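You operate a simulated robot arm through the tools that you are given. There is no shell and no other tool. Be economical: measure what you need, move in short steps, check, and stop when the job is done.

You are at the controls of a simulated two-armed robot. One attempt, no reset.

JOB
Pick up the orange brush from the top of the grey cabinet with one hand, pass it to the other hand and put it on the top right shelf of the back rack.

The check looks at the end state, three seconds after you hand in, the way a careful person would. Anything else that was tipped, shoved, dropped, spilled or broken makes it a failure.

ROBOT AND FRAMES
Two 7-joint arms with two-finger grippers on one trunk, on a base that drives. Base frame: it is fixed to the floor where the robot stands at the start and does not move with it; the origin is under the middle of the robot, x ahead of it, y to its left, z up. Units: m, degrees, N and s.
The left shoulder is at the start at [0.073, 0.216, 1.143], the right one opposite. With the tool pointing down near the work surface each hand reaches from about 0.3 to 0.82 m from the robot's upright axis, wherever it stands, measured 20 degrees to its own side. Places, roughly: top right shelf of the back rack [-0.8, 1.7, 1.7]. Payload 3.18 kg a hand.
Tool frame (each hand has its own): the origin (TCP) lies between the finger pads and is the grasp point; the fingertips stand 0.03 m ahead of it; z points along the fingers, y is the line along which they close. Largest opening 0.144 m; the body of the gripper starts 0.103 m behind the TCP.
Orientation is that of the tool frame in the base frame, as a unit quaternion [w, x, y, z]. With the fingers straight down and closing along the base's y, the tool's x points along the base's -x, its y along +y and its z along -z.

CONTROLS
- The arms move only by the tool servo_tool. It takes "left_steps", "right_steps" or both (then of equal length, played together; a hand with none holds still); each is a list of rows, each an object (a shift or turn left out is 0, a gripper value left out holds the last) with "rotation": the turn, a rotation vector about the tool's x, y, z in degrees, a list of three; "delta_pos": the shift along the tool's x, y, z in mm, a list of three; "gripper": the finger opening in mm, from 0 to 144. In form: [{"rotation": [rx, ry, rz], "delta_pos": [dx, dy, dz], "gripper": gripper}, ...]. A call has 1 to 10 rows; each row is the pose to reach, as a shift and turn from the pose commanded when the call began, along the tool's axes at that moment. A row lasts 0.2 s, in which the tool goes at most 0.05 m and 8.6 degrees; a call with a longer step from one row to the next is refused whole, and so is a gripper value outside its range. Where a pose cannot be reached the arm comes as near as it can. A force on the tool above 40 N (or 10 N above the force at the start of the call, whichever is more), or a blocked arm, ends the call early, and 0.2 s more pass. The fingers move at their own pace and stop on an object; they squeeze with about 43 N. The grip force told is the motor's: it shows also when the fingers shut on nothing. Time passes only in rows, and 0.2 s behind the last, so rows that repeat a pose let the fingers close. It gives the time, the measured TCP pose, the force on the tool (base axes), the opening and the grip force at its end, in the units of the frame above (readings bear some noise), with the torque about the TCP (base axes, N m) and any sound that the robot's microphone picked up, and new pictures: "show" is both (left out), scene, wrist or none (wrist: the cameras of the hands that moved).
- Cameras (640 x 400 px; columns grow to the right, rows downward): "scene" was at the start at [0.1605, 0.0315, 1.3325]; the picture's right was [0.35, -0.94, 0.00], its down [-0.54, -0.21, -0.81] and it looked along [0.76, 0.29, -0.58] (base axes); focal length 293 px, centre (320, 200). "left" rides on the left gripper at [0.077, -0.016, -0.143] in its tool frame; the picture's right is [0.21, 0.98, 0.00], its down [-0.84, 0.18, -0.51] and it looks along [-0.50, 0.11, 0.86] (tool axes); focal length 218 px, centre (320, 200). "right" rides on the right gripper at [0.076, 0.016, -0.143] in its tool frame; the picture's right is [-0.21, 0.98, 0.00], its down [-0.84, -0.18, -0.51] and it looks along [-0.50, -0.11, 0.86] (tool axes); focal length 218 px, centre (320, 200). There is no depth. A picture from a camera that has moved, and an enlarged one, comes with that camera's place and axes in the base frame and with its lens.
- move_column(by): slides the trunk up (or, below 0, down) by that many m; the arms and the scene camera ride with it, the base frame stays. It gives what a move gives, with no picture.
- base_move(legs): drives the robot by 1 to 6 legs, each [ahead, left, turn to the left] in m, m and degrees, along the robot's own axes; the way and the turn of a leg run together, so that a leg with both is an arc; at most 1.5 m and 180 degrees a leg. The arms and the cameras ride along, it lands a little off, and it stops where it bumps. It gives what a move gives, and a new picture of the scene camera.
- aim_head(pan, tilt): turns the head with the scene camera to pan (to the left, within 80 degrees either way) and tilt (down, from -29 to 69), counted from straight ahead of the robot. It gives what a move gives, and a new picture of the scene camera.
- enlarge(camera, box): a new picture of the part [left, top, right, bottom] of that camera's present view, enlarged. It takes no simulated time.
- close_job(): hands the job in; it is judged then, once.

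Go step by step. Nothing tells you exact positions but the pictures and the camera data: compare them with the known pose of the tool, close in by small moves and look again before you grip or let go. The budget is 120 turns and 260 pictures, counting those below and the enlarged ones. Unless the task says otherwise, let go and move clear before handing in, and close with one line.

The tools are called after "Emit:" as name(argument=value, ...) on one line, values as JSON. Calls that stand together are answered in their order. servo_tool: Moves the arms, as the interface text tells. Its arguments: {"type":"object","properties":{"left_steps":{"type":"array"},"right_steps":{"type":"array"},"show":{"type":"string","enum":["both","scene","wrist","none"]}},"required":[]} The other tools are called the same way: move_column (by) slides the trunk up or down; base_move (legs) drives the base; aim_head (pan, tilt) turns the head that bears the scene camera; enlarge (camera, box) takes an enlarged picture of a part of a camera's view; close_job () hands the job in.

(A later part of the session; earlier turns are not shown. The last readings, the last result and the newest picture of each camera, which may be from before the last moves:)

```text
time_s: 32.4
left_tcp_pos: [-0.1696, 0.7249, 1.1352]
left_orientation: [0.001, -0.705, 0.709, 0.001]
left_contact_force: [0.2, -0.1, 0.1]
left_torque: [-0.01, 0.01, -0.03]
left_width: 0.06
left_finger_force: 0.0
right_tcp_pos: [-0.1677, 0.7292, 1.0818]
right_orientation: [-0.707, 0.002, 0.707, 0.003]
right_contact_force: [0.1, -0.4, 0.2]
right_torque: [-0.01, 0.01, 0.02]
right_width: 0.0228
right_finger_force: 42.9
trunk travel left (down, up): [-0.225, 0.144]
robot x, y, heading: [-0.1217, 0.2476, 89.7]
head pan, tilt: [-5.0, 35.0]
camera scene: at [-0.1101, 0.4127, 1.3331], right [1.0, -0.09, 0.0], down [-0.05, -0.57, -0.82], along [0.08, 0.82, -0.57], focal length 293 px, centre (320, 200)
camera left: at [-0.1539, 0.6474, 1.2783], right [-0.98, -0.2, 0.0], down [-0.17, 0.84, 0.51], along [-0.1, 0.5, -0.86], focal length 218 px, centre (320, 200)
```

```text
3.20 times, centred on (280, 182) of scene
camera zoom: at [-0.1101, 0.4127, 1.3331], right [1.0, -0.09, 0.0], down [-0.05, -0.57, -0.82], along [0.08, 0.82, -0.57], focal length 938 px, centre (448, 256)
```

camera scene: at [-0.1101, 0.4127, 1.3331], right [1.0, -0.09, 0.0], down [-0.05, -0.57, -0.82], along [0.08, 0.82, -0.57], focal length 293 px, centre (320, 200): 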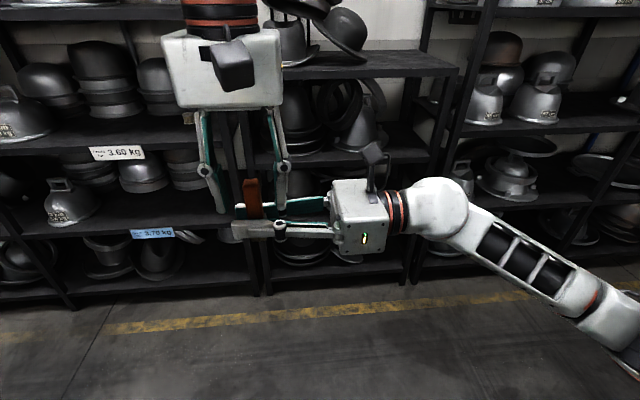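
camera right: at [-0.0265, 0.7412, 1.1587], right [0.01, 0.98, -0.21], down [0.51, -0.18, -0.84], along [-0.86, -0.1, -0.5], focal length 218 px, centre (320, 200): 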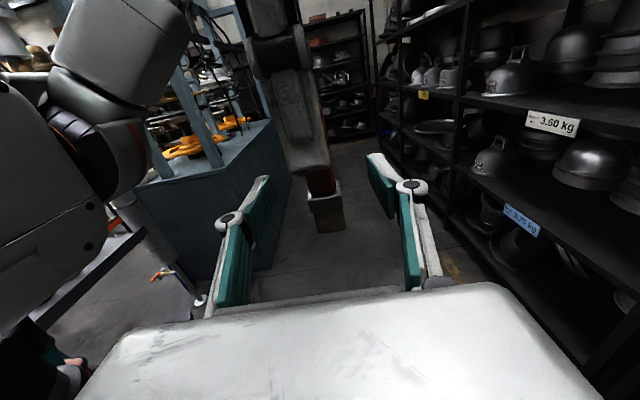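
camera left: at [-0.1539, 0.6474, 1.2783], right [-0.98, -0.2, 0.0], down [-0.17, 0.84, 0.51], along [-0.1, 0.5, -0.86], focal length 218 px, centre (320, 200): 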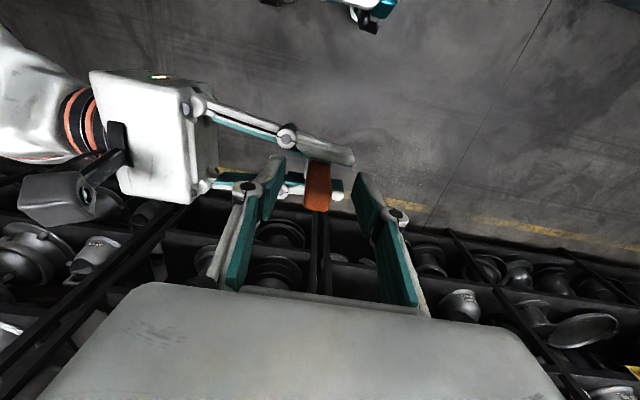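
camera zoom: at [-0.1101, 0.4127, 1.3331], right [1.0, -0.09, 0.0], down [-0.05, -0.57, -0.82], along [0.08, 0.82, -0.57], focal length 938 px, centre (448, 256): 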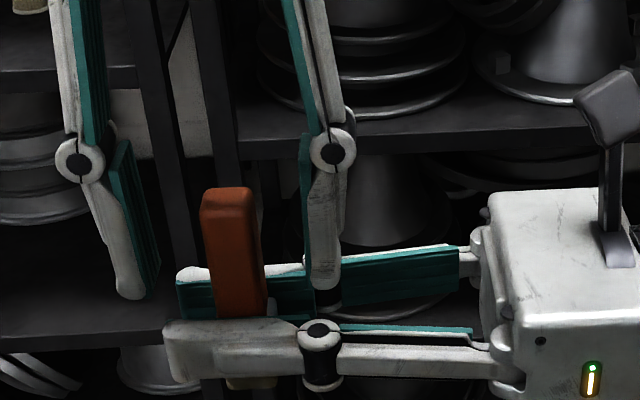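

The handover succeeded: the brush is upright in the right hand, with its bottom 31 mm below the right TCP. I'll lift the left hand clear and tuck it back to the left.

Emit:
servo_tool(left_steps=[{"delta_pos": [0, 0, -40], "gripper": 60}, {"delta_pos": [0, 0, -80]}, {"delta_pos": [0, 0, -110]}, {"delta_pos": [20, 45, -110]}, {"delta_pos": [40, 90, -110]}, {"delta_pos": [60, 135, -110]}, {"delta_pos": [80, 180, -110]}, {"delta_pos": [110, 215, -110]}, {"delta_pos": [140, 240, -110]}, {"delta_pos": [140, 240, -110]}], show="scene")

Emit:
aim_head(pan=30, tilt=20)

```text
time_s: 34.6
left_tcp_pos: [-0.4, 0.7089, 1.1314]
left_orientation: [0.001, -0.705, 0.709, 0.0]
left_contact_force: [-0.3, -1.2, 0.3]
left_torque: [0.06, -0.02, 0.02]
left_width: 0.06
left_finger_force: 0.0
left hand out of reach, approached as far as the arm can: row 1, 2, 3, 4, 5, 6, 7, 8, 9, 10
right_tcp_pos: [-0.1693, 0.7291, 1.0824]
right_orientation: [-0.706, 0.002, 0.708, 0.003]
right_contact_force: [0.9, 0.2, -0.3]
right_torque: [-0.01, -0.04, -0.03]
right_width: 0.0242
right_finger_force: 42.8
trunk travel left (down, up): [-0.225, 0.144]
robot x, y, heading: [-0.1237, 0.2471, 89.7]
head pan, tilt: [-5.0, 35.0]
camera scene: at [-0.1114, 0.4122, 1.3331], right [1.0, -0.09, 0.0], down [-0.05, -0.57, -0.82], along [0.08, 0.82, -0.57], focal length 293 px, centre (320, 200)
```

scene: 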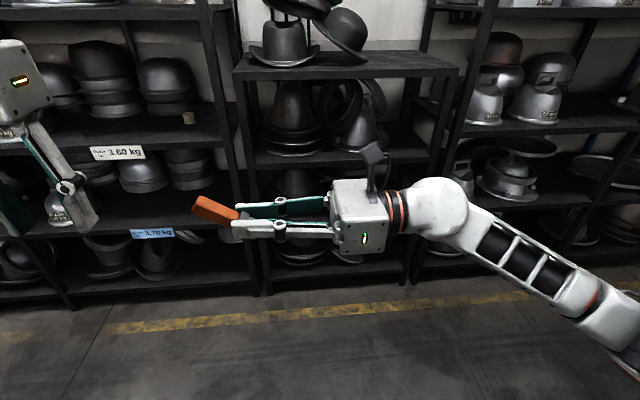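

```text
time_s: 35.6
left_tcp_pos: [-0.3988, 0.7104, 1.1315]
left_orientation: [0.001, -0.704, 0.71, 0.001]
left_contact_force: [-0.2, -0.2, -0.2]
left_torque: [0.04, 0.02, 0.04]
left_width: 0.0601
left_finger_force: 0.0
right_tcp_pos: [-0.1682, 0.728, 1.0818]
right_orientation: [-0.707, 0.002, 0.708, 0.003]
right_contact_force: [1.3, 0.3, -0.4]
right_torque: [-0.01, -0.01, 0.02]
right_width: 0.0241
right_finger_force: 43.2
trunk travel left (down, up): [-0.225, 0.144]
robot x, y, heading: [-0.1176, 0.2522, 89.5]
head pan, tilt: [30.0, 20.0]
camera scene: at [-0.1643, 0.4061, 1.357], right [0.87, 0.49, 0.0], down [0.17, -0.3, -0.94], along [-0.46, 0.82, -0.34], focal length 293 px, centre (320, 200)
```

scene: 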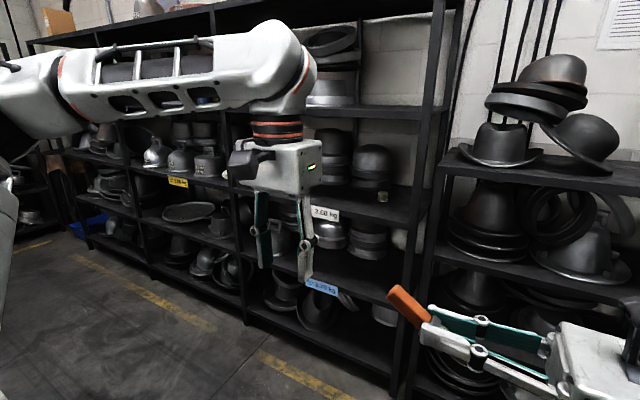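

The left hand could not rise (it was out of reach) and slid sideways, which pivoted the brush in the right grip. It is still held, so I'll look closely before correcting.

Emit:
aim_head(pan=-5, tilt=35)

Emit:
enlarge(camera="scene", box=[160, 150, 360, 275])

Emit:
enlarge(camera="right", box=[220, 120, 420, 245])

```text
time_s: 36.6
left_tcp_pos: [-0.3998, 0.7088, 1.1324]
left_orientation: [0.0, -0.705, 0.71, 0.001]
left_contact_force: [-0.6, -0.1, 0.2]
left_torque: [0.01, 0.02, -0.02]
left_width: 0.0599
left_finger_force: 0.0
right_tcp_pos: [-0.1675, 0.7284, 1.0812]
right_orientation: [0.707, -0.002, -0.707, -0.003]
right_contact_force: [-0.9, 0.3, -1.0]
right_torque: [-0.02, -0.08, 0.0]
right_width: 0.0241
right_finger_force: 42.8
trunk travel left (down, up): [-0.225, 0.144]
robot x, y, heading: [-0.1201, 0.2509, 89.5]
head pan, tilt: [-5.0, 35.0]
camera scene: at [-0.1102, 0.4127, 1.3332], right [1.0, -0.09, 0.0], down [-0.05, -0.57, -0.82], along [0.08, 0.82, -0.57], focal length 293 px, centre (320, 200)
```

scene: 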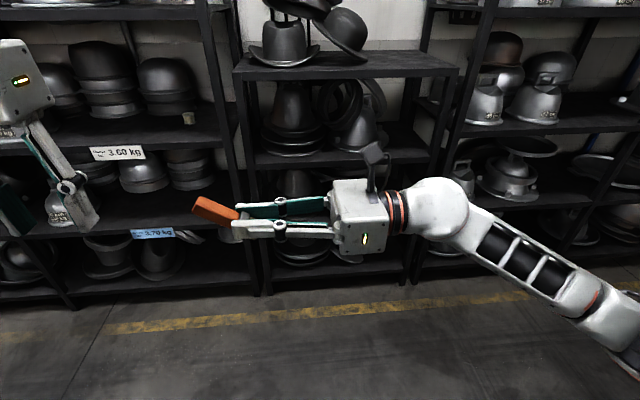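

```text
3.20 times, centred on (260, 212) of scene
camera zoom: at [-0.1102, 0.4127, 1.3332], right [1.0, -0.09, 0.0], down [-0.05, -0.57, -0.82], along [0.08, 0.82, -0.57], focal length 938 px, centre (512, 160)
```

zoom: 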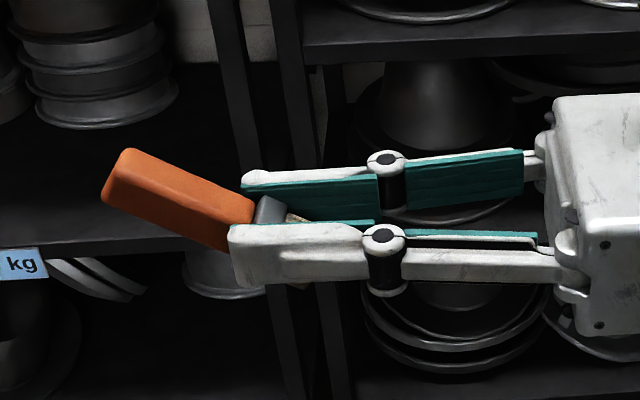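

```text
3.20 times, centred on (320, 182) of right
camera zoom: at [-0.0258, 0.7445, 1.1584], right [0.01, 0.98, -0.21], down [0.51, -0.18, -0.84], along [-0.86, -0.1, -0.5], focal length 698 px, centre (320, 256)
```

zoom: 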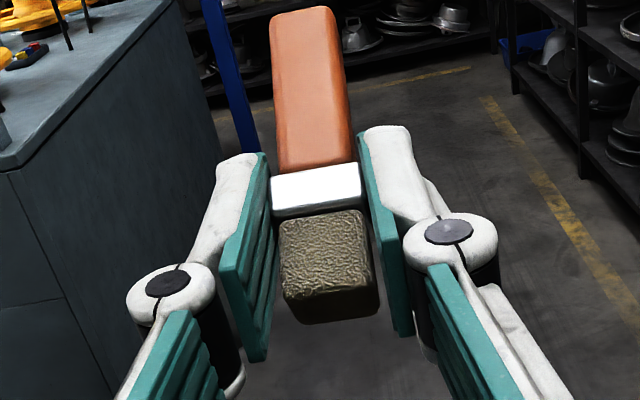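

The brush is tilted about 57° from upright, pivoted on the ferrule about 17 mm ahead of the right TCP. My plan is to turn the left hand 90°, pinch the handle end along the same pivot axis, and move the right hand around it to bring the brush upright. First, I turn the left hand.

Emit:
servo_tool(left_steps=[{"rotation": [0, 0, 8.5]}, {"rotation": [0, 0, 17]}, {"rotation": [0, 0, 25.5]}, {"rotation": [0, 0, 34]}, {"rotation": [0, 0, 42.5]}, {"rotation": [0, 0, 51]}, {"rotation": [0, 0, 59.5]}, {"rotation": [0, 0, 68]}, {"rotation": [0, 0, 76]}, {"rotation": [0, 0, 84]}], show="scene")

```text
time_s: 38.8
left_tcp_pos: [-0.3989, 0.7107, 1.1315]
left_orientation: [0.0, -0.047, 0.999, 0.0]
left_contact_force: [0.6, 0.6, 0.3]
left_torque: [-0.01, 0.01, 0.04]
left_width: 0.0604
left_finger_force: 0.1
right_tcp_pos: [-0.1684, 0.7295, 1.0817]
right_orientation: [-0.707, 0.003, 0.707, 0.002]
right_contact_force: [-0.4, -1.0, -1.1]
right_torque: [0.01, -0.05, 0.0]
right_width: 0.0239
right_finger_force: 43.0
trunk travel left (down, up): [-0.225, 0.144]
robot x, y, heading: [-0.1189, 0.2505, 89.6]
head pan, tilt: [-5.0, 35.0]
camera scene: at [-0.1102, 0.4129, 1.3331], right [1.0, -0.09, 0.0], down [-0.05, -0.57, -0.82], along [0.08, 0.82, -0.57], focal length 293 px, centre (320, 200)
```

scene: 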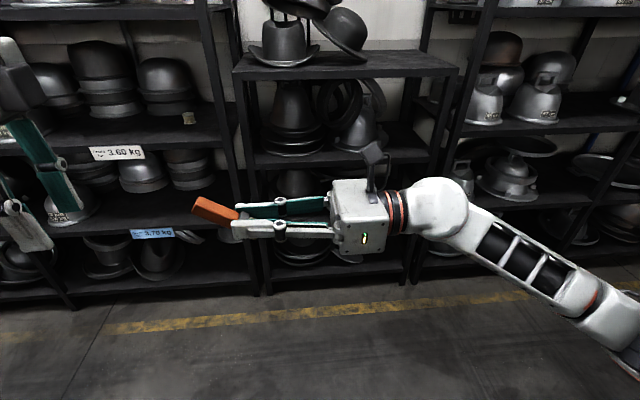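

Emit:
servo_tool(left_steps=[{"rotation": [0, 0, 5.4]}, {"rotation": [0, 0, 5.4], "delta_pos": [-2, 19, 11]}, {"rotation": [0, 0, 5.4], "delta_pos": [-2, 19, 11]}], show="none")

```text
time_s: 39.6
left_tcp_pos: [-0.4006, 0.7287, 1.1209]
left_orientation: [0.0, -0.001, 1.0, 0.0]
left_contact_force: [-0.2, 0.2, -0.3]
left_torque: [-0.01, 0.02, 0.03]
left_width: 0.06
left_finger_force: 0.0
right_tcp_pos: [-0.1679, 0.7286, 1.0828]
right_orientation: [-0.707, 0.003, 0.707, 0.003]
right_contact_force: [0.4, -1.2, -1.0]
right_torque: [0.02, -0.03, 0.01]
right_width: 0.0239
right_finger_force: 43.3
trunk travel left (down, up): [-0.225, 0.144]
robot x, y, heading: [-0.1193, 0.2502, 89.6]
head pan, tilt: [-5.0, 35.0]
```

Now I move the left hand right along x to 6 cm short of the pinch point, and check that it straddles the handle.

Emit:
servo_tool(left_steps=[{"delta_pos": [-40, 0, 0]}, {"delta_pos": [-80, 0, 0]}, {"delta_pos": [-115, 0, 0]}, {"delta_pos": [-115, 0, 0]}])

Emit:
enlarge(camera="right", box=[220, 100, 420, 225])

```text
time_s: 40.6
left_tcp_pos: [-0.2872, 0.7272, 1.1223]
left_orientation: [0.0, -0.003, 1.0, 0.001]
left_contact_force: [1.0, -0.4, -0.1]
left_torque: [-0.01, -0.03, 0.04]
left_width: 0.0602
left_finger_force: 0.1
right_tcp_pos: [-0.1699, 0.7282, 1.0822]
right_orientation: [0.707, -0.003, -0.707, -0.003]
right_contact_force: [-0.2, -0.1, -0.9]
right_torque: [0.0, -0.03, -0.01]
right_width: 0.0238
right_finger_force: 42.9
trunk travel left (down, up): [-0.225, 0.144]
robot x, y, heading: [-0.1188, 0.2496, 89.8]
head pan, tilt: [-5.0, 35.0]
camera scene: at [-0.1109, 0.4126, 1.3332], right [1.0, -0.09, 0.0], down [-0.05, -0.57, -0.82], along [0.08, 0.82, -0.57], focal length 293 px, centre (320, 200)
camera left: at [-0.3646, 0.7106, 1.2639], right [-0.21, 0.98, 0.0], down [0.84, 0.18, 0.51], along [0.5, 0.11, -0.86], focal length 218 px, centre (320, 200)
```

scene: 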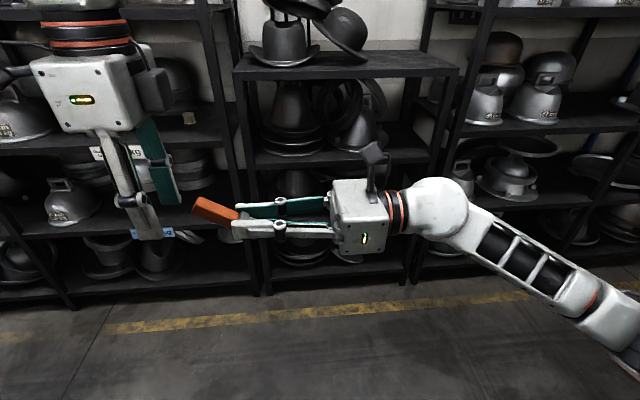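
left: 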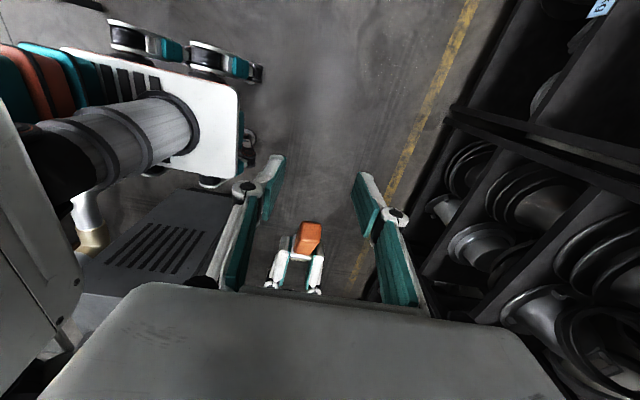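

```text
3.20 times, centred on (320, 162) of right
camera zoom: at [-0.0266, 0.7444, 1.1585], right [0.01, 0.98, -0.21], down [0.51, -0.18, -0.84], along [-0.86, -0.1, -0.5], focal length 698 px, centre (320, 320)
```

zoom: 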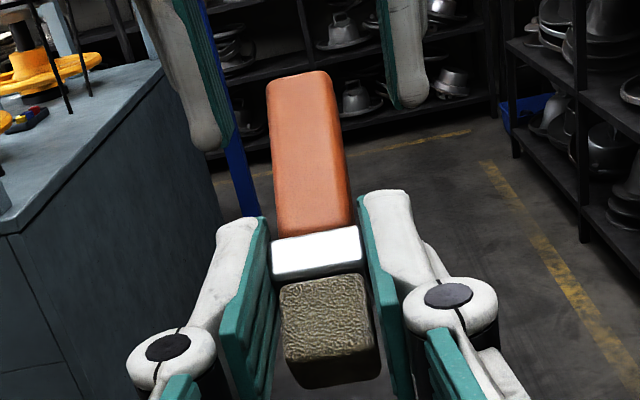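

The handle is centred between the left fingers. I advance to x≈-0.224 and check.

Emit:
servo_tool(left_steps=[{"delta_pos": [-30, 1, 1]}, {"delta_pos": [-63, 1, 2]}, {"delta_pos": [-63, 1, 2]}])

Emit:
enlarge(camera="scene", box=[140, 120, 340, 245])

```text
time_s: 41.4
left_tcp_pos: [-0.2242, 0.7311, 1.1167]
left_orientation: [0.0, -0.002, 1.0, 0.0]
left_contact_force: [0.0, 0.7, 0.0]
left_torque: [-0.01, 0.01, 0.05]
left_width: 0.06
left_finger_force: 0.1
right_tcp_pos: [-0.1678, 0.7278, 1.0831]
right_orientation: [0.707, -0.003, -0.707, -0.003]
right_contact_force: [0.4, 0.4, -1.7]
right_torque: [0.01, 0.0, 0.01]
right_width: 0.0237
right_finger_force: 42.9
trunk travel left (down, up): [-0.225, 0.144]
robot x, y, heading: [-0.1201, 0.2504, 89.7]
head pan, tilt: [-5.0, 35.0]
camera scene: at [-0.1106, 0.4126, 1.3332], right [1.0, -0.09, 0.0], down [-0.05, -0.57, -0.82], along [0.08, 0.82, -0.57], focal length 293 px, centre (320, 200)
camera left: at [-0.3012, 0.7122, 1.26], right [-0.21, 0.98, 0.0], down [0.84, 0.18, 0.51], along [0.5, 0.11, -0.86], focal length 218 px, centre (320, 200)
```

scene: 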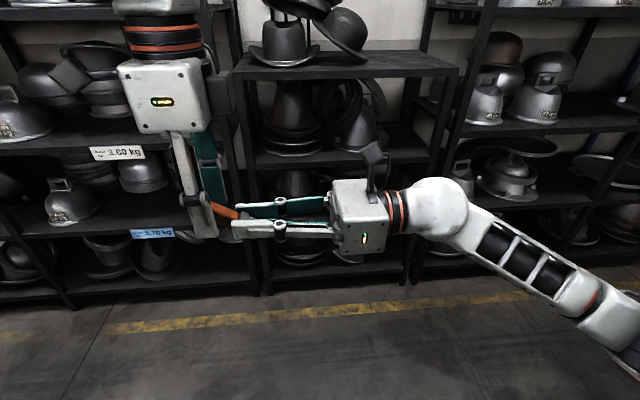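
left: 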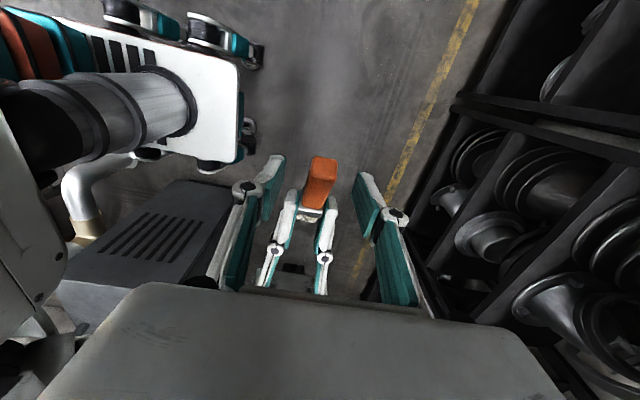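

```text
3.20 times, centred on (240, 182) of scene
camera zoom: at [-0.1106, 0.4126, 1.3332], right [1.0, -0.09, 0.0], down [-0.05, -0.57, -0.82], along [0.08, 0.82, -0.57], focal length 938 px, centre (576, 256)
```

zoom: 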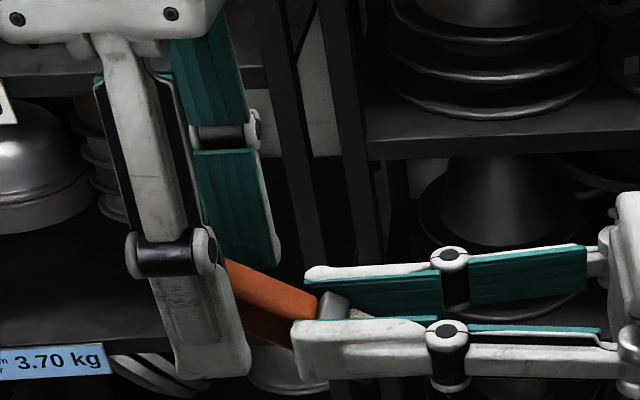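

The left fingers straddle the handle end, clear of the right fingertips. I'll nudge into place and close.

Emit:
servo_tool(left_steps=[{"delta_pos": [0, -2, -3], "gripper": 40}, {"delta_pos": [0, -2, -3], "gripper": 0}, {"delta_pos": [0, -2, -3]}, {"delta_pos": [0, -2, -3]}], show="none")

```text
time_s: 42.4
left_tcp_pos: [-0.2236, 0.7278, 1.1212]
left_orientation: [0.0, -0.002, 1.0, 0.001]
left_contact_force: [-0.2, 2.9, 0.2]
left_torque: [0.08, 0.0, -0.23]
left_width: 0.0191
left_finger_force: 42.9
right_tcp_pos: [-0.1688, 0.7293, 1.0811]
right_orientation: [-0.707, 0.002, 0.707, 0.002]
right_contact_force: [-0.1, -3.0, -0.7]
right_torque: [-0.03, -0.01, 0.37]
right_width: 0.0236
right_finger_force: 43.1
trunk travel left (down, up): [-0.225, 0.144]
robot x, y, heading: [-0.1194, 0.2477, 89.7]
head pan, tilt: [-5.0, 35.0]
```

Both hands hold the brush. Now I move the right hand along the arc that brings the brush upright.

Emit:
servo_tool(right_steps=[{"delta_pos": [-7.5, 0, 6]}, {"delta_pos": [-13.6, 0, 13.5]}, {"delta_pos": [-17.9, 0, 22.1]}, {"delta_pos": [-17.9, 0, 22.1]}], show="scene")

Emit:
enlarge(camera="scene", box=[140, 120, 340, 245])

```text
time_s: 43.4
left_tcp_pos: [-0.2251, 0.7291, 1.119]
left_orientation: [-0.003, -0.003, 1.0, 0.001]
left_contact_force: [-24.4, 6.1, -21.2]
left_torque: [0.2, 1.02, -0.05]
left_width: 0.0189
left_finger_force: 42.7
right_tcp_pos: [-0.1889, 0.7292, 1.066]
right_orientation: [0.708, -0.001, -0.706, -0.003]
right_contact_force: [23.9, -6.0, 21.3]
right_torque: [0.1, 1.05, 0.26]
right_width: 0.0235
right_finger_force: 43.3
trunk travel left (down, up): [-0.225, 0.144]
robot x, y, heading: [-0.1212, 0.2462, 89.6]
head pan, tilt: [-5.0, 35.0]
camera scene: at [-0.11, 0.4127, 1.3332], right [1.0, -0.09, 0.0], down [-0.05, -0.57, -0.82], along [0.08, 0.82, -0.57], focal length 293 px, centre (320, 200)
```

scene: 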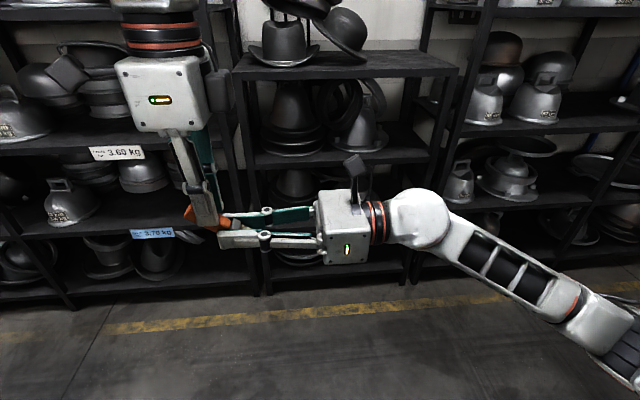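

```text
3.20 times, centred on (240, 182) of scene
camera zoom: at [-0.11, 0.4127, 1.3332], right [1.0, -0.09, 0.0], down [-0.05, -0.57, -0.82], along [0.08, 0.82, -0.57], focal length 938 px, centre (576, 256)
```

zoom: 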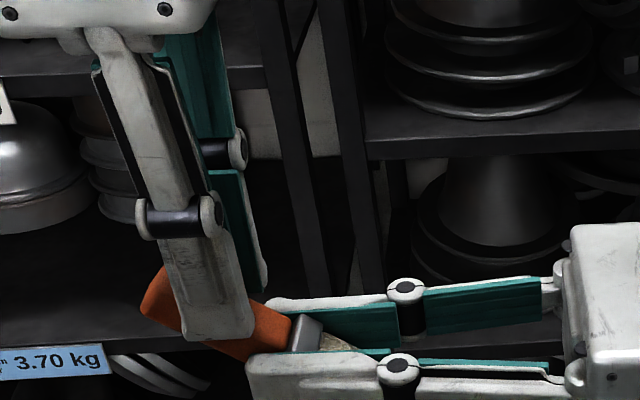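

The brush slid rather than pivoted, so it stays tilted about 30° above the fingers. That pose suits laying it flat on the shelf with the hand pitched down, so I'll use it: open the left hand and withdraw it to the left, the way it came.

Emit:
servo_tool(left_steps=[{"gripper": 30}, {"gripper": 70}, {"gripper": 70}], show="none")

Emit:
enlarge(camera="scene", box=[140, 120, 340, 245])

Emit:
enlarge(camera="right", box=[200, 80, 440, 230])

```text
time_s: 44.2
left_tcp_pos: [-0.223, 0.728, 1.1225]
left_orientation: [0.0, -0.001, 1.0, 0.0]
left_contact_force: [0.1, 0.2, -0.1]
left_torque: [0.0, -0.02, -0.03]
left_width: 0.0697
left_finger_force: 0.1
right_tcp_pos: [-0.1896, 0.7294, 1.063]
right_orientation: [-0.707, 0.003, 0.707, 0.002]
right_contact_force: [-0.2, 0.7, -0.1]
right_torque: [-0.02, -0.05, 0.0]
right_width: 0.0238
right_finger_force: 43.2
trunk travel left (down, up): [-0.225, 0.144]
robot x, y, heading: [-0.122, 0.2495, 89.5]
head pan, tilt: [-5.0, 35.0]
```

```text
3.20 times, centred on (240, 182) of scene
camera zoom: at [-0.1101, 0.4128, 1.3331], right [1.0, -0.09, 0.0], down [-0.05, -0.57, -0.82], along [0.08, 0.82, -0.57], focal length 938 px, centre (576, 256)
```

zoom: 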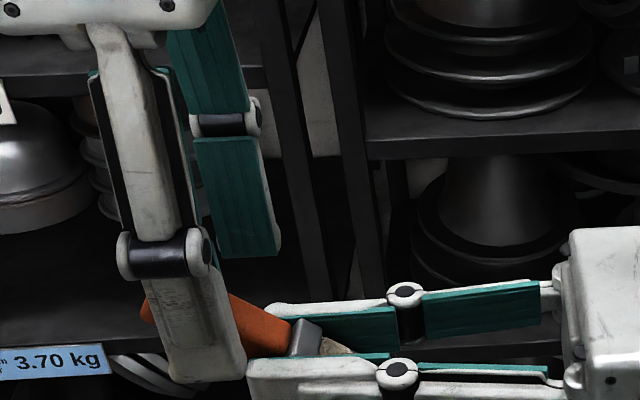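

```text
2.67 times, centred on (320, 155) of right
camera zoom: at [-0.0473, 0.7453, 1.1393], right [0.01, 0.98, -0.21], down [0.51, -0.18, -0.84], along [-0.86, -0.1, -0.5], focal length 582 px, centre (320, 320)
```

zoom: 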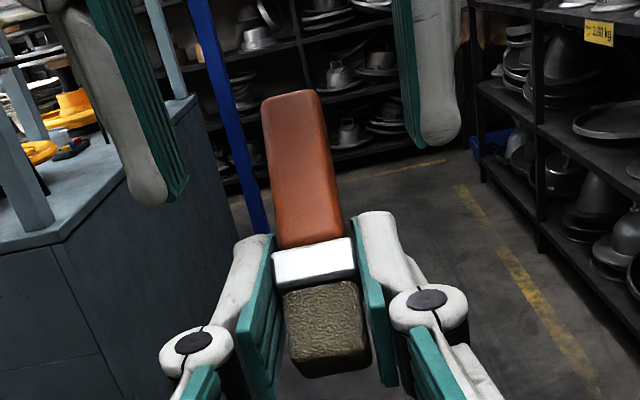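

The brush is securely in the right hand. Withdrawing the left hand.

Emit:
servo_tool(left_steps=[{"delta_pos": [45, 0, 0]}, {"delta_pos": [90, 0, 0]}, {"delta_pos": [135, 0, 0]}, {"delta_pos": [175, 0, 0]}, {"delta_pos": [175, 0, 0]}], show="scene")

Emit:
enlarge(camera="scene", box=[140, 150, 340, 275])

```text
time_s: 45.4
left_tcp_pos: [-0.3978, 0.7263, 1.1203]
left_orientation: [-0.001, -0.002, 1.0, 0.0]
left_contact_force: [0.0, -0.4, 0.0]
left_torque: [0.05, 0.03, 0.01]
left_width: 0.0701
left_finger_force: 0.1
right_tcp_pos: [-0.1889, 0.7296, 1.0642]
right_orientation: [0.707, -0.002, -0.707, -0.002]
right_contact_force: [0.9, -0.7, 0.0]
right_torque: [0.02, -0.03, -0.01]
right_width: 0.0241
right_finger_force: 42.6
trunk travel left (down, up): [-0.225, 0.144]
robot x, y, heading: [-0.1225, 0.251, 89.8]
head pan, tilt: [-5.0, 35.0]
camera scene: at [-0.1096, 0.4129, 1.3331], right [1.0, -0.09, 0.0], down [-0.05, -0.57, -0.82], along [0.08, 0.82, -0.57], focal length 293 px, centre (320, 200)
```

scene: 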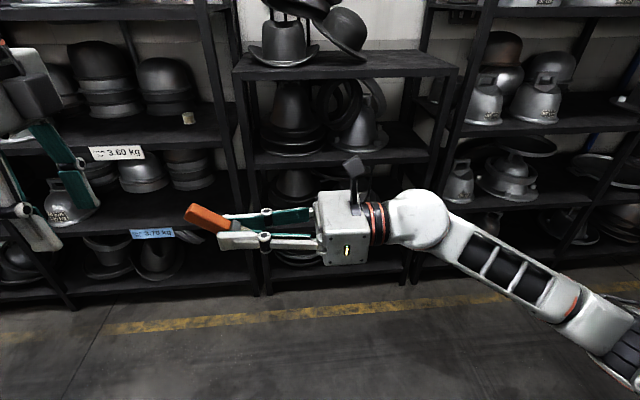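

```text
3.20 times, centred on (240, 212) of scene
camera zoom: at [-0.1096, 0.4129, 1.3331], right [1.0, -0.09, 0.0], down [-0.05, -0.57, -0.82], along [0.08, 0.82, -0.57], focal length 938 px, centre (576, 160)
```

zoom: 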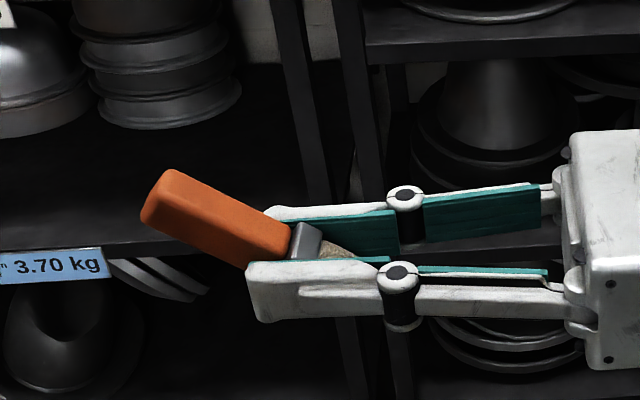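

Brush tilt in the right hand is about 36° above the finger axis, with the ferrule near the TCP. Next I swing the right hand around to point forward at the robot's right side.

Emit:
servo_tool(right_steps=[{"rotation": [-8.5, 0, 0], "delta_pos": [8, 11, -24]}, {"rotation": [-17, 0, 0], "delta_pos": [16, 22, -48]}, {"rotation": [-25.5, 0, 0], "delta_pos": [24, 33, -72]}, {"rotation": [-34, 0, 0], "delta_pos": [32, 44, -96]}, {"rotation": [-42.5, 0, 0], "delta_pos": [40, 55, -120]}, {"rotation": [-51, 0, 0], "delta_pos": [48, 66, -144]}, {"rotation": [-59.5, 0, 0], "delta_pos": [56, 77, -168]}, {"rotation": [-68, 0, 0], "delta_pos": [64, 88, -192]}, {"rotation": [-76.5, 0, 0], "delta_pos": [72, 99, -216]}, {"rotation": [-85, 0, 0], "delta_pos": [80, 110, -240]}])

```text
time_s: 47.8
left_tcp_pos: [-0.3974, 0.7266, 1.121]
left_orientation: [0.0, -0.002, 1.0, 0.002]
left_contact_force: [-0.2, -0.3, -0.2]
left_torque: [0.04, 0.03, 0.02]
left_width: 0.0701
left_finger_force: 0.1
right_tcp_pos: [0.1573, 0.7987, 1.0053]
right_orientation: [-0.503, 0.388, 0.571, 0.52]
right_contact_force: [0.2, -0.3, 0.1]
right_torque: [-0.04, 0.0, 0.02]
right_width: 0.0239
right_finger_force: 42.7
right hand out of reach, approached as far as the arm can: row 6, 7, 8, 9, 10
trunk travel left (down, up): [-0.225, 0.144]
robot x, y, heading: [-0.119, 0.247, 89.4]
head pan, tilt: [-5.0, 35.0]
stopped in row 10 (right hand): the arm was blocked; the commanded pose is now the measured one
camera scene: at [-0.1096, 0.4123, 1.3333], right [1.0, -0.09, 0.0], down [-0.05, -0.57, -0.82], along [0.08, 0.82, -0.57], focal length 293 px, centre (320, 200)
camera right: at [0.1824, 0.6549, 1.0766], right [0.98, 0.17, -0.01], down [0.07, -0.46, -0.88], along [-0.16, 0.87, -0.47], focal length 218 px, centre (320, 200)
```

scene: 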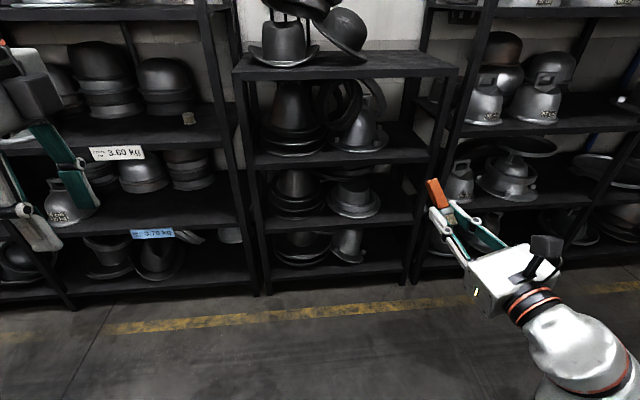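
right: 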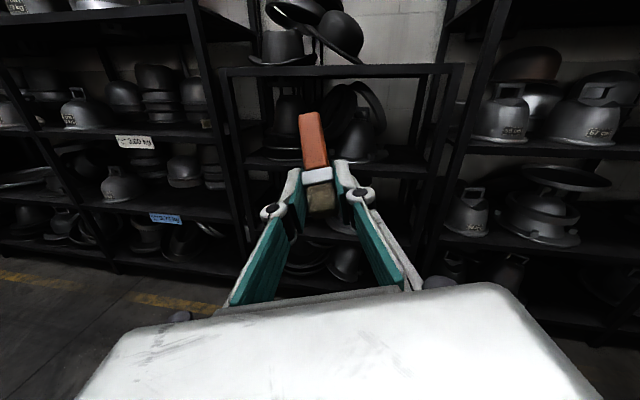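

The hand is pointing forward but stopped low at some arm limit. I'll test how far this arm can go straight up from here.

Emit:
servo_tool(right_steps=[{"delta_pos": [29, 6, 1]}, {"delta_pos": [59, 12, 3]}, {"delta_pos": [88, 18, 4]}, {"delta_pos": [117, 24, 6]}, {"delta_pos": [147, 30, 7]}, {"delta_pos": [147, 30, 7]}], show="scene")

```text
time_s: 48.2
left_tcp_pos: [-0.399, 0.726, 1.1201]
left_orientation: [-0.001, -0.003, 1.0, 0.001]
left_contact_force: [0.0, -1.4, -0.7]
left_torque: [0.04, 0.01, 0.01]
left_width: 0.0701
left_finger_force: 0.0
right_tcp_pos: [0.0715, 0.7999, 1.0363]
right_orientation: [-0.52, 0.259, 0.638, 0.505]
right_contact_force: [0.7, -1.3, -0.3]
right_torque: [-0.01, -0.01, -0.01]
right_width: 0.024
right_finger_force: 43.0
right hand out of reach, approached as far as the arm can: row 1, 2
trunk travel left (down, up): [-0.225, 0.144]
robot x, y, heading: [-0.125, 0.248, 89.6]
head pan, tilt: [-5.0, 35.0]
stopped in row 2 (right hand): the arm was blocked; the commanded pose is now the measured one
camera scene: at [-0.1101, 0.4124, 1.3332], right [1.0, -0.09, 0.0], down [-0.05, -0.57, -0.82], along [0.08, 0.82, -0.57], focal length 293 px, centre (320, 200)
```

scene: 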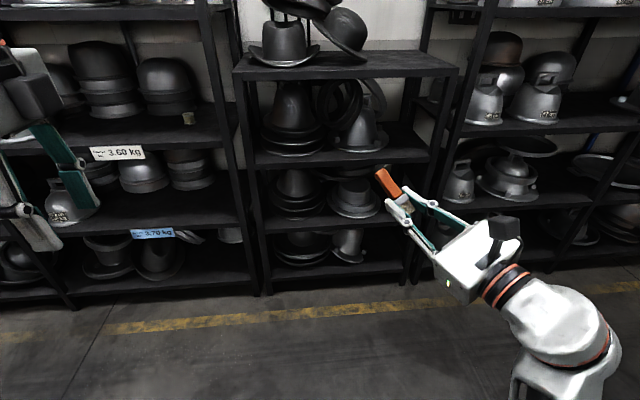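

This camera-up wrist pose runs into a joint limit when pointing forward, so the right hand needs a camera-down grip. I'll return it to the left-pointing pose, have the left hand hold the handle again, and regrip with the right hand in a better orientation.

Emit:
servo_tool(right_steps=[{"rotation": [7.3, 1.1, 2.4], "delta_pos": [11, -18, 1]}, {"rotation": [14.6, 2.3, 4.7], "delta_pos": [21, -35, 1]}, {"rotation": [22, 3.4, 7.1], "delta_pos": [32, -53, 2]}, {"rotation": [29.3, 4.5, 9.4], "delta_pos": [43, -71, 3]}, {"rotation": [36.6, 5.7, 11.8], "delta_pos": [54, -88, 3]}, {"rotation": [43.9, 6.8, 14.1], "delta_pos": [65, -106, 4]}, {"rotation": [51.3, 7.9, 16.5], "delta_pos": [75, -124, 5]}, {"rotation": [58.6, 9.1, 18.8], "delta_pos": [86, -141, 5]}, {"rotation": [65.9, 10.2, 21.2], "delta_pos": [97, -159, 6]}, {"rotation": [65.9, 10.2, 21.2], "delta_pos": [97, -159, 6]}])

```text
time_s: 50.4
left_tcp_pos: [-0.3986, 0.7258, 1.121]
left_orientation: [0.0, -0.003, 1.0, -0.001]
left_contact_force: [-0.1, 0.1, 0.0]
left_torque: [0.0, 0.0, 0.03]
left_width: 0.07
left_finger_force: 0.1
right_tcp_pos: [-0.0959, 0.729, 1.0698]
right_orientation: [0.71, -0.001, -0.704, -0.001]
right_contact_force: [0.4, 0.1, -0.8]
right_torque: [-0.01, -0.04, -0.04]
right_width: 0.0237
right_finger_force: 43.1
trunk travel left (down, up): [-0.225, 0.144]
robot x, y, heading: [-0.1216, 0.2505, 89.5]
head pan, tilt: [-5.0, 35.0]
camera scene: at [-0.11, 0.4126, 1.3332], right [1.0, -0.09, 0.0], down [-0.05, -0.57, -0.82], along [0.08, 0.82, -0.57], focal length 293 px, centre (320, 200)
camera right: at [0.0457, 0.7461, 1.1449], right [0.0, 0.98, -0.21], down [0.5, -0.18, -0.85], along [-0.87, -0.1, -0.49], focal length 218 px, centre (320, 200)
```

scene: 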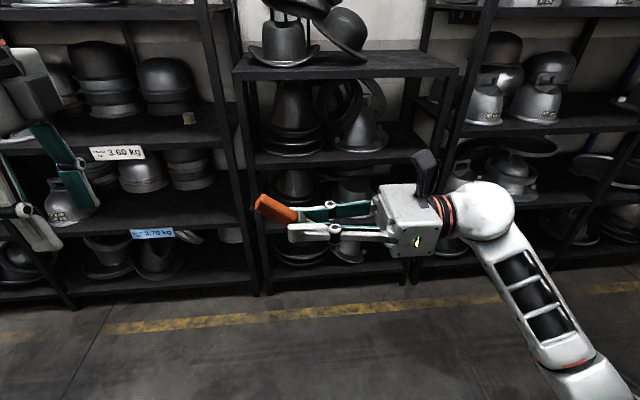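
right: 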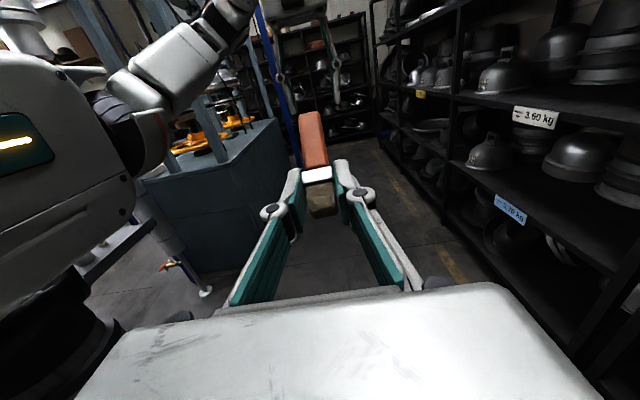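

The brush is back in the left-pointing pose. I'll pitch the right hand up by about 53° so that the brush itself stands vertical; then the left hand can take it cleanly from above.

Emit:
servo_tool(right_steps=[{"rotation": [0, 7.5, 0]}, {"rotation": [0, 15, 0]}, {"rotation": [0, 22.5, 0]}, {"rotation": [0, 30, 0]}, {"rotation": [0, 37.5, 0]}, {"rotation": [0, 45, 0]}, {"rotation": [0, 53, 0]}, {"rotation": [0, 53, 0]}], show="scene")

Emit:
enlarge(camera="scene", box=[220, 130, 420, 255])

```text
time_s: 52.2
left_tcp_pos: [-0.3974, 0.7268, 1.1207]
left_orientation: [0.0, -0.002, 1.0, 0.001]
left_contact_force: [-0.4, 0.0, -0.4]
left_torque: [0.0, -0.01, 0.03]
left_width: 0.0701
left_finger_force: 0.0
right_tcp_pos: [-0.097, 0.7317, 1.0686]
right_orientation: [0.95, -0.001, -0.312, -0.002]
right_contact_force: [0.5, 0.3, -0.1]
right_torque: [0.01, 0.01, 0.03]
right_width: 0.0238
right_finger_force: 43.3
trunk travel left (down, up): [-0.225, 0.144]
robot x, y, heading: [-0.1185, 0.2504, 89.7]
head pan, tilt: [-5.0, 35.0]
camera scene: at [-0.1099, 0.4127, 1.3332], right [1.0, -0.09, 0.0], down [-0.05, -0.57, -0.82], along [0.08, 0.82, -0.57], focal length 293 px, centre (320, 200)
```

scene: 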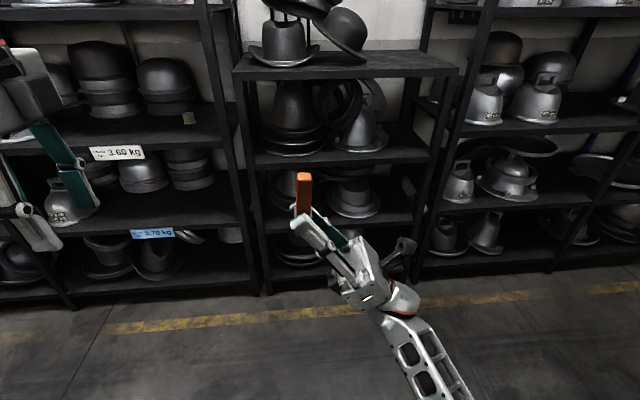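

```text
3.20 times, centred on (320, 192) of scene
camera zoom: at [-0.1099, 0.4127, 1.3332], right [1.0, -0.09, 0.0], down [-0.05, -0.57, -0.82], along [0.08, 0.82, -0.57], focal length 938 px, centre (320, 224)
```

zoom: 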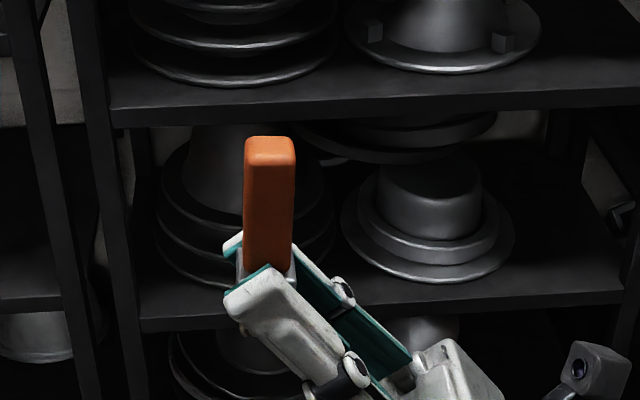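

The brush is now nearly vertical and about 3° over. I'll trim that and lower the right hand 25 mm so the left hand can take the handle within its height limit.

Emit:
servo_tool(right_steps=[{"rotation": [0, -3.3, 0], "delta_pos": [-7.5, 0, -10]}, {"rotation": [0, -3.3, 0], "delta_pos": [-15, 0, -20]}, {"rotation": [0, -3.3, 0], "delta_pos": [-15, 0, -20]}], show="none")

Emit:
servo_tool(left_steps=[{"delta_pos": [-45, 0, 0]}, {"delta_pos": [-90, 1, 0]}, {"delta_pos": [-135, 2, 0]}, {"delta_pos": [-180, 3, 0]}, {"delta_pos": [-225, 4, 0]}, {"delta_pos": [-225, 4, 0]}])

Emit:
enlarge(camera="scene", box=[180, 130, 380, 255])

Emit:
enlarge(camera="left", box=[230, 130, 430, 255])

```text
time_s: 53.0
left_tcp_pos: [-0.3988, 0.7253, 1.1207]
left_orientation: [-0.001, -0.002, 1.0, 0.001]
left_contact_force: [-0.3, 0.8, 0.5]
left_torque: [0.04, -0.01, -0.01]
left_width: 0.0702
left_finger_force: 0.1
right_tcp_pos: [-0.0975, 0.7309, 1.0432]
right_orientation: [0.94, -0.001, -0.34, -0.002]
right_contact_force: [-0.5, 0.9, 0.0]
right_torque: [0.0, -0.03, 0.01]
right_width: 0.0236
right_finger_force: 43.0
trunk travel left (down, up): [-0.225, 0.144]
robot x, y, heading: [-0.1222, 0.2497, 89.5]
head pan, tilt: [-5.0, 35.0]
```

```text
time_s: 54.4
left_tcp_pos: [-0.1736, 0.733, 1.1205]
left_orientation: [0.001, -0.002, 1.0, 0.0]
left_contact_force: [0.6, -0.4, -0.4]
left_torque: [-0.02, 0.01, 0.01]
left_width: 0.0701
left_finger_force: 0.0
right_tcp_pos: [-0.0977, 0.73, 1.0446]
right_orientation: [0.94, 0.0, -0.341, -0.001]
right_contact_force: [-0.7, 0.3, -0.6]
right_torque: [-0.01, 0.01, -0.02]
right_width: 0.024
right_finger_force: 43.6
trunk travel left (down, up): [-0.225, 0.144]
robot x, y, heading: [-0.1228, 0.2489, 89.4]
head pan, tilt: [-5.0, 35.0]
camera scene: at [-0.1109, 0.4127, 1.3332], right [1.0, -0.09, 0.0], down [-0.05, -0.57, -0.82], along [0.08, 0.82, -0.57], focal length 293 px, centre (320, 200)
camera left: at [-0.251, 0.7153, 1.2636], right [-0.21, 0.98, 0.0], down [0.84, 0.18, 0.51], along [0.5, 0.11, -0.86], focal length 218 px, centre (320, 200)
```

scene: 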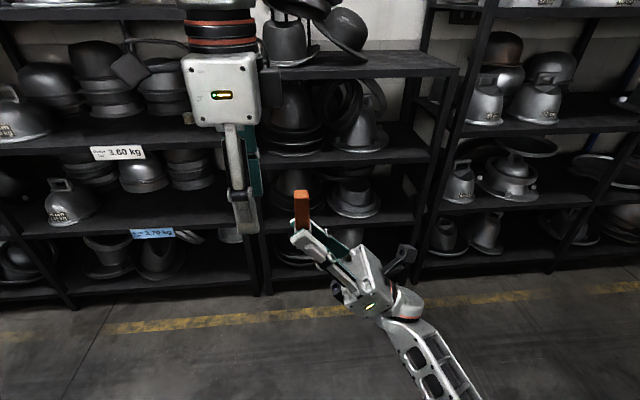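
left: 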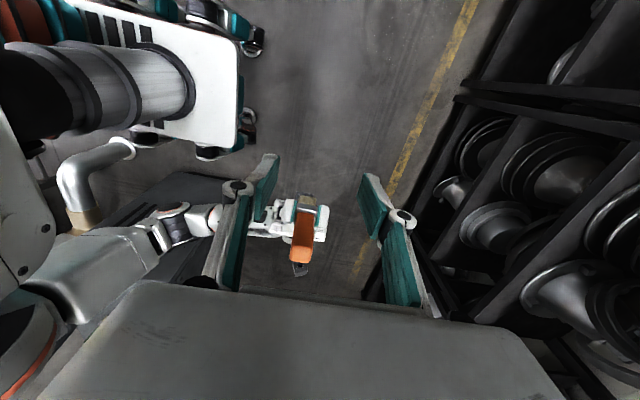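

```text
3.20 times, centred on (280, 192) of scene
camera zoom: at [-0.1109, 0.4127, 1.3332], right [1.0, -0.09, 0.0], down [-0.05, -0.57, -0.82], along [0.08, 0.82, -0.57], focal length 938 px, centre (448, 224)
```

zoom: 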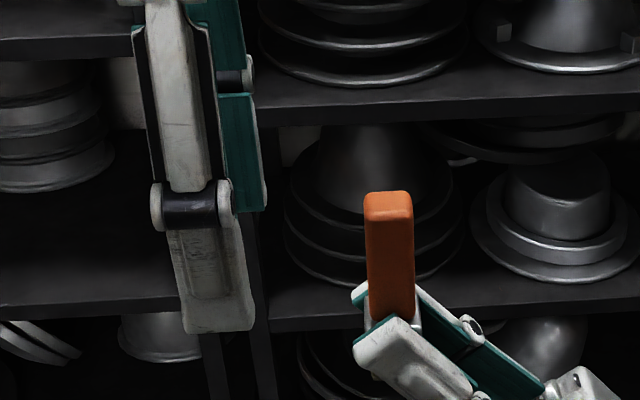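

```text
3.20 times, centred on (330, 192) of left
camera zoom: at [-0.251, 0.7153, 1.2636], right [-0.21, 0.98, 0.0], down [0.84, 0.18, 0.51], along [0.5, 0.11, -0.86], focal length 698 px, centre (288, 224)
```

zoom: 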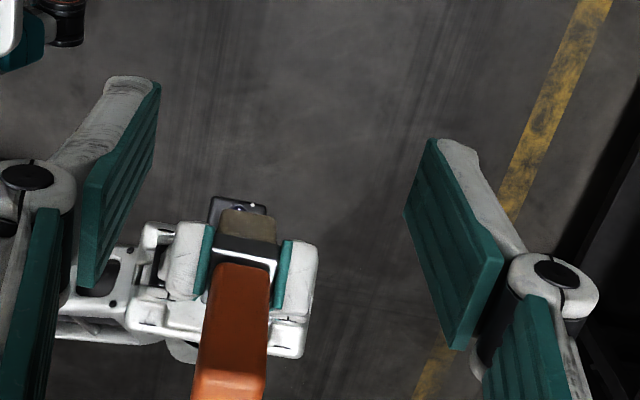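

The handle is vertical at x≈-0.104, y≈0.730. I'll move the left hand the last 70 mm over it, straddling it.

Emit:
servo_tool(left_steps=[{"delta_pos": [-35, -2, 0]}, {"delta_pos": [-70, -2, 0]}, {"delta_pos": [-70, -2, 0]}], show="wrist")

Emit:
enlarge(camera="scene", box=[200, 130, 400, 255])

```text
time_s: 55.2
left_tcp_pos: [-0.103, 0.732, 1.1186]
left_orientation: [0.0, -0.003, 1.0, 0.0]
left_contact_force: [0.2, -0.3, 0.7]
left_torque: [-0.02, -0.01, 0.01]
left_width: 0.0699
left_finger_force: 0.0
right_tcp_pos: [-0.0978, 0.7302, 1.0428]
right_orientation: [0.94, -0.001, -0.341, -0.001]
right_contact_force: [-0.1, 0.1, 1.0]
right_torque: [-0.01, 0.0, -0.01]
right_width: 0.0236
right_finger_force: 42.8
trunk travel left (down, up): [-0.225, 0.144]
robot x, y, heading: [-0.1223, 0.2484, 89.6]
head pan, tilt: [-5.0, 35.0]
camera left: at [-0.18, 0.713, 1.2606], right [-0.21, 0.98, 0.0], down [0.84, 0.18, 0.51], along [0.5, 0.11, -0.86], focal length 218 px, centre (320, 200)
```

left: 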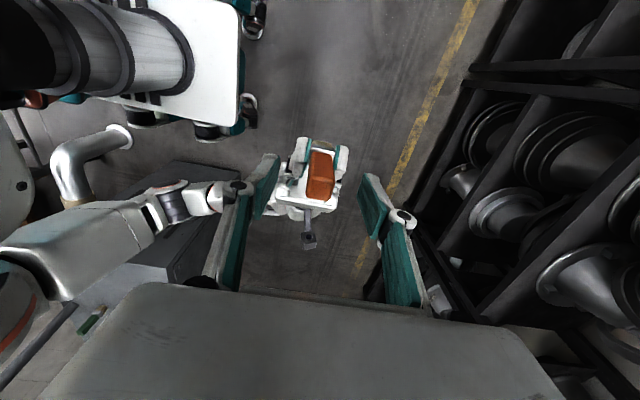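

```text
3.20 times, centred on (300, 192) of scene
camera zoom: at [-0.1107, 0.4127, 1.3332], right [1.0, -0.09, 0.0], down [-0.05, -0.57, -0.82], along [0.08, 0.82, -0.57], focal length 938 px, centre (384, 224)
```

zoom: 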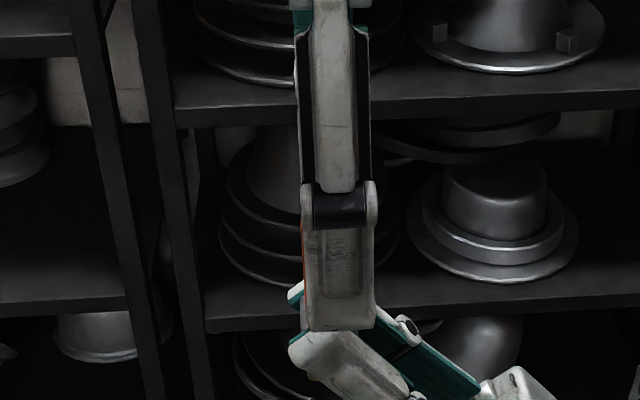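

Close the left hand on the handle.

Emit:
servo_tool(left_steps=[{"gripper": 40}, {"gripper": 0}, {"gripper": 0}, {"gripper": 0}], show="none")

```text
time_s: 56.2
left_tcp_pos: [-0.1025, 0.7304, 1.1173]
left_orientation: [0.0, -0.001, 1.0, 0.0]
left_contact_force: [0.3, -2.8, -0.4]
left_torque: [-0.08, -0.04, -0.15]
left_width: 0.019
left_finger_force: 43.3
right_tcp_pos: [-0.0969, 0.7307, 1.042]
right_orientation: [0.94, -0.001, -0.34, -0.002]
right_contact_force: [0.2, 3.2, -0.9]
right_torque: [-0.11, 0.0, 0.14]
right_width: 0.0238
right_finger_force: 42.6
trunk travel left (down, up): [-0.225, 0.144]
robot x, y, heading: [-0.1184, 0.2469, 89.4]
head pan, tilt: [-5.0, 35.0]
```

Both hold with negligible force. Opening the right hand and backing it out along its own axis.

Emit:
servo_tool(right_steps=[{"gripper": 50}, {"gripper": 80}, {"gripper": 80}, {"delta_pos": [0, 0, -30]}, {"delta_pos": [0, 0, -70]}, {"delta_pos": [0, 0, -110]}, {"delta_pos": [0, 0, -150]}, {"delta_pos": [0, 0, -150]}], show="scene")

Emit:
enlarge(camera="scene", box=[200, 130, 400, 255])

```text
time_s: 58.0
left_tcp_pos: [-0.1028, 0.7298, 1.1178]
left_orientation: [0.0, -0.002, 1.0, 0.0]
left_contact_force: [-0.2, 0.6, 0.0]
left_torque: [0.0, -0.01, 0.03]
left_width: 0.0187
left_finger_force: 43.1
right_tcp_pos: [-0.0022, 0.7283, 0.9267]
right_orientation: [0.94, -0.001, -0.34, -0.002]
right_contact_force: [0.2, 0.4, 0.3]
right_torque: [-0.01, 0.0, 0.01]
right_width: 0.08
right_finger_force: 0.0
trunk travel left (down, up): [-0.225, 0.144]
robot x, y, heading: [-0.1198, 0.2471, 89.6]
head pan, tilt: [-5.0, 35.0]
camera scene: at [-0.1104, 0.4126, 1.3332], right [1.0, -0.09, 0.0], down [-0.05, -0.57, -0.82], along [0.08, 0.82, -0.57], focal length 293 px, centre (320, 200)
```

scene: 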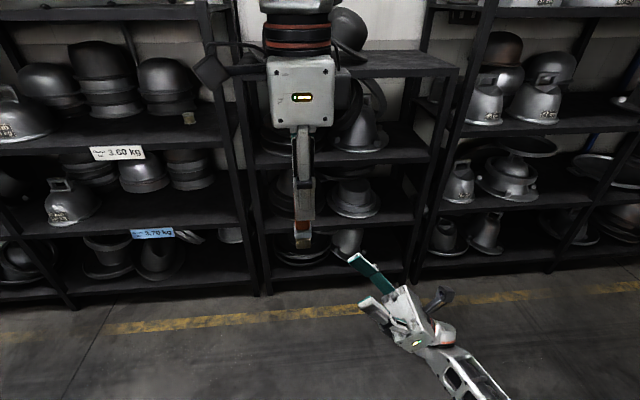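

```text
3.20 times, centred on (300, 192) of scene
camera zoom: at [-0.1104, 0.4126, 1.3332], right [1.0, -0.09, 0.0], down [-0.05, -0.57, -0.82], along [0.08, 0.82, -0.57], focal length 938 px, centre (384, 224)
```

zoom: 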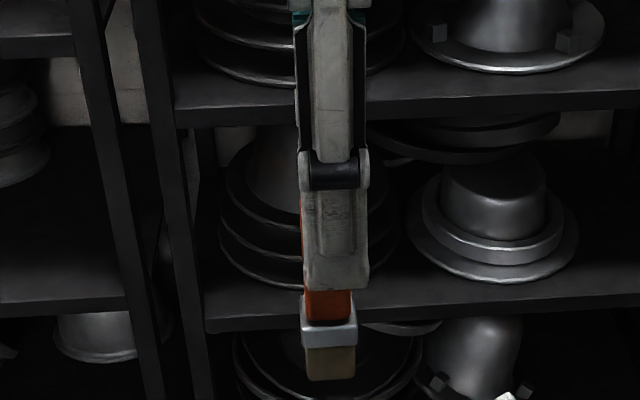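

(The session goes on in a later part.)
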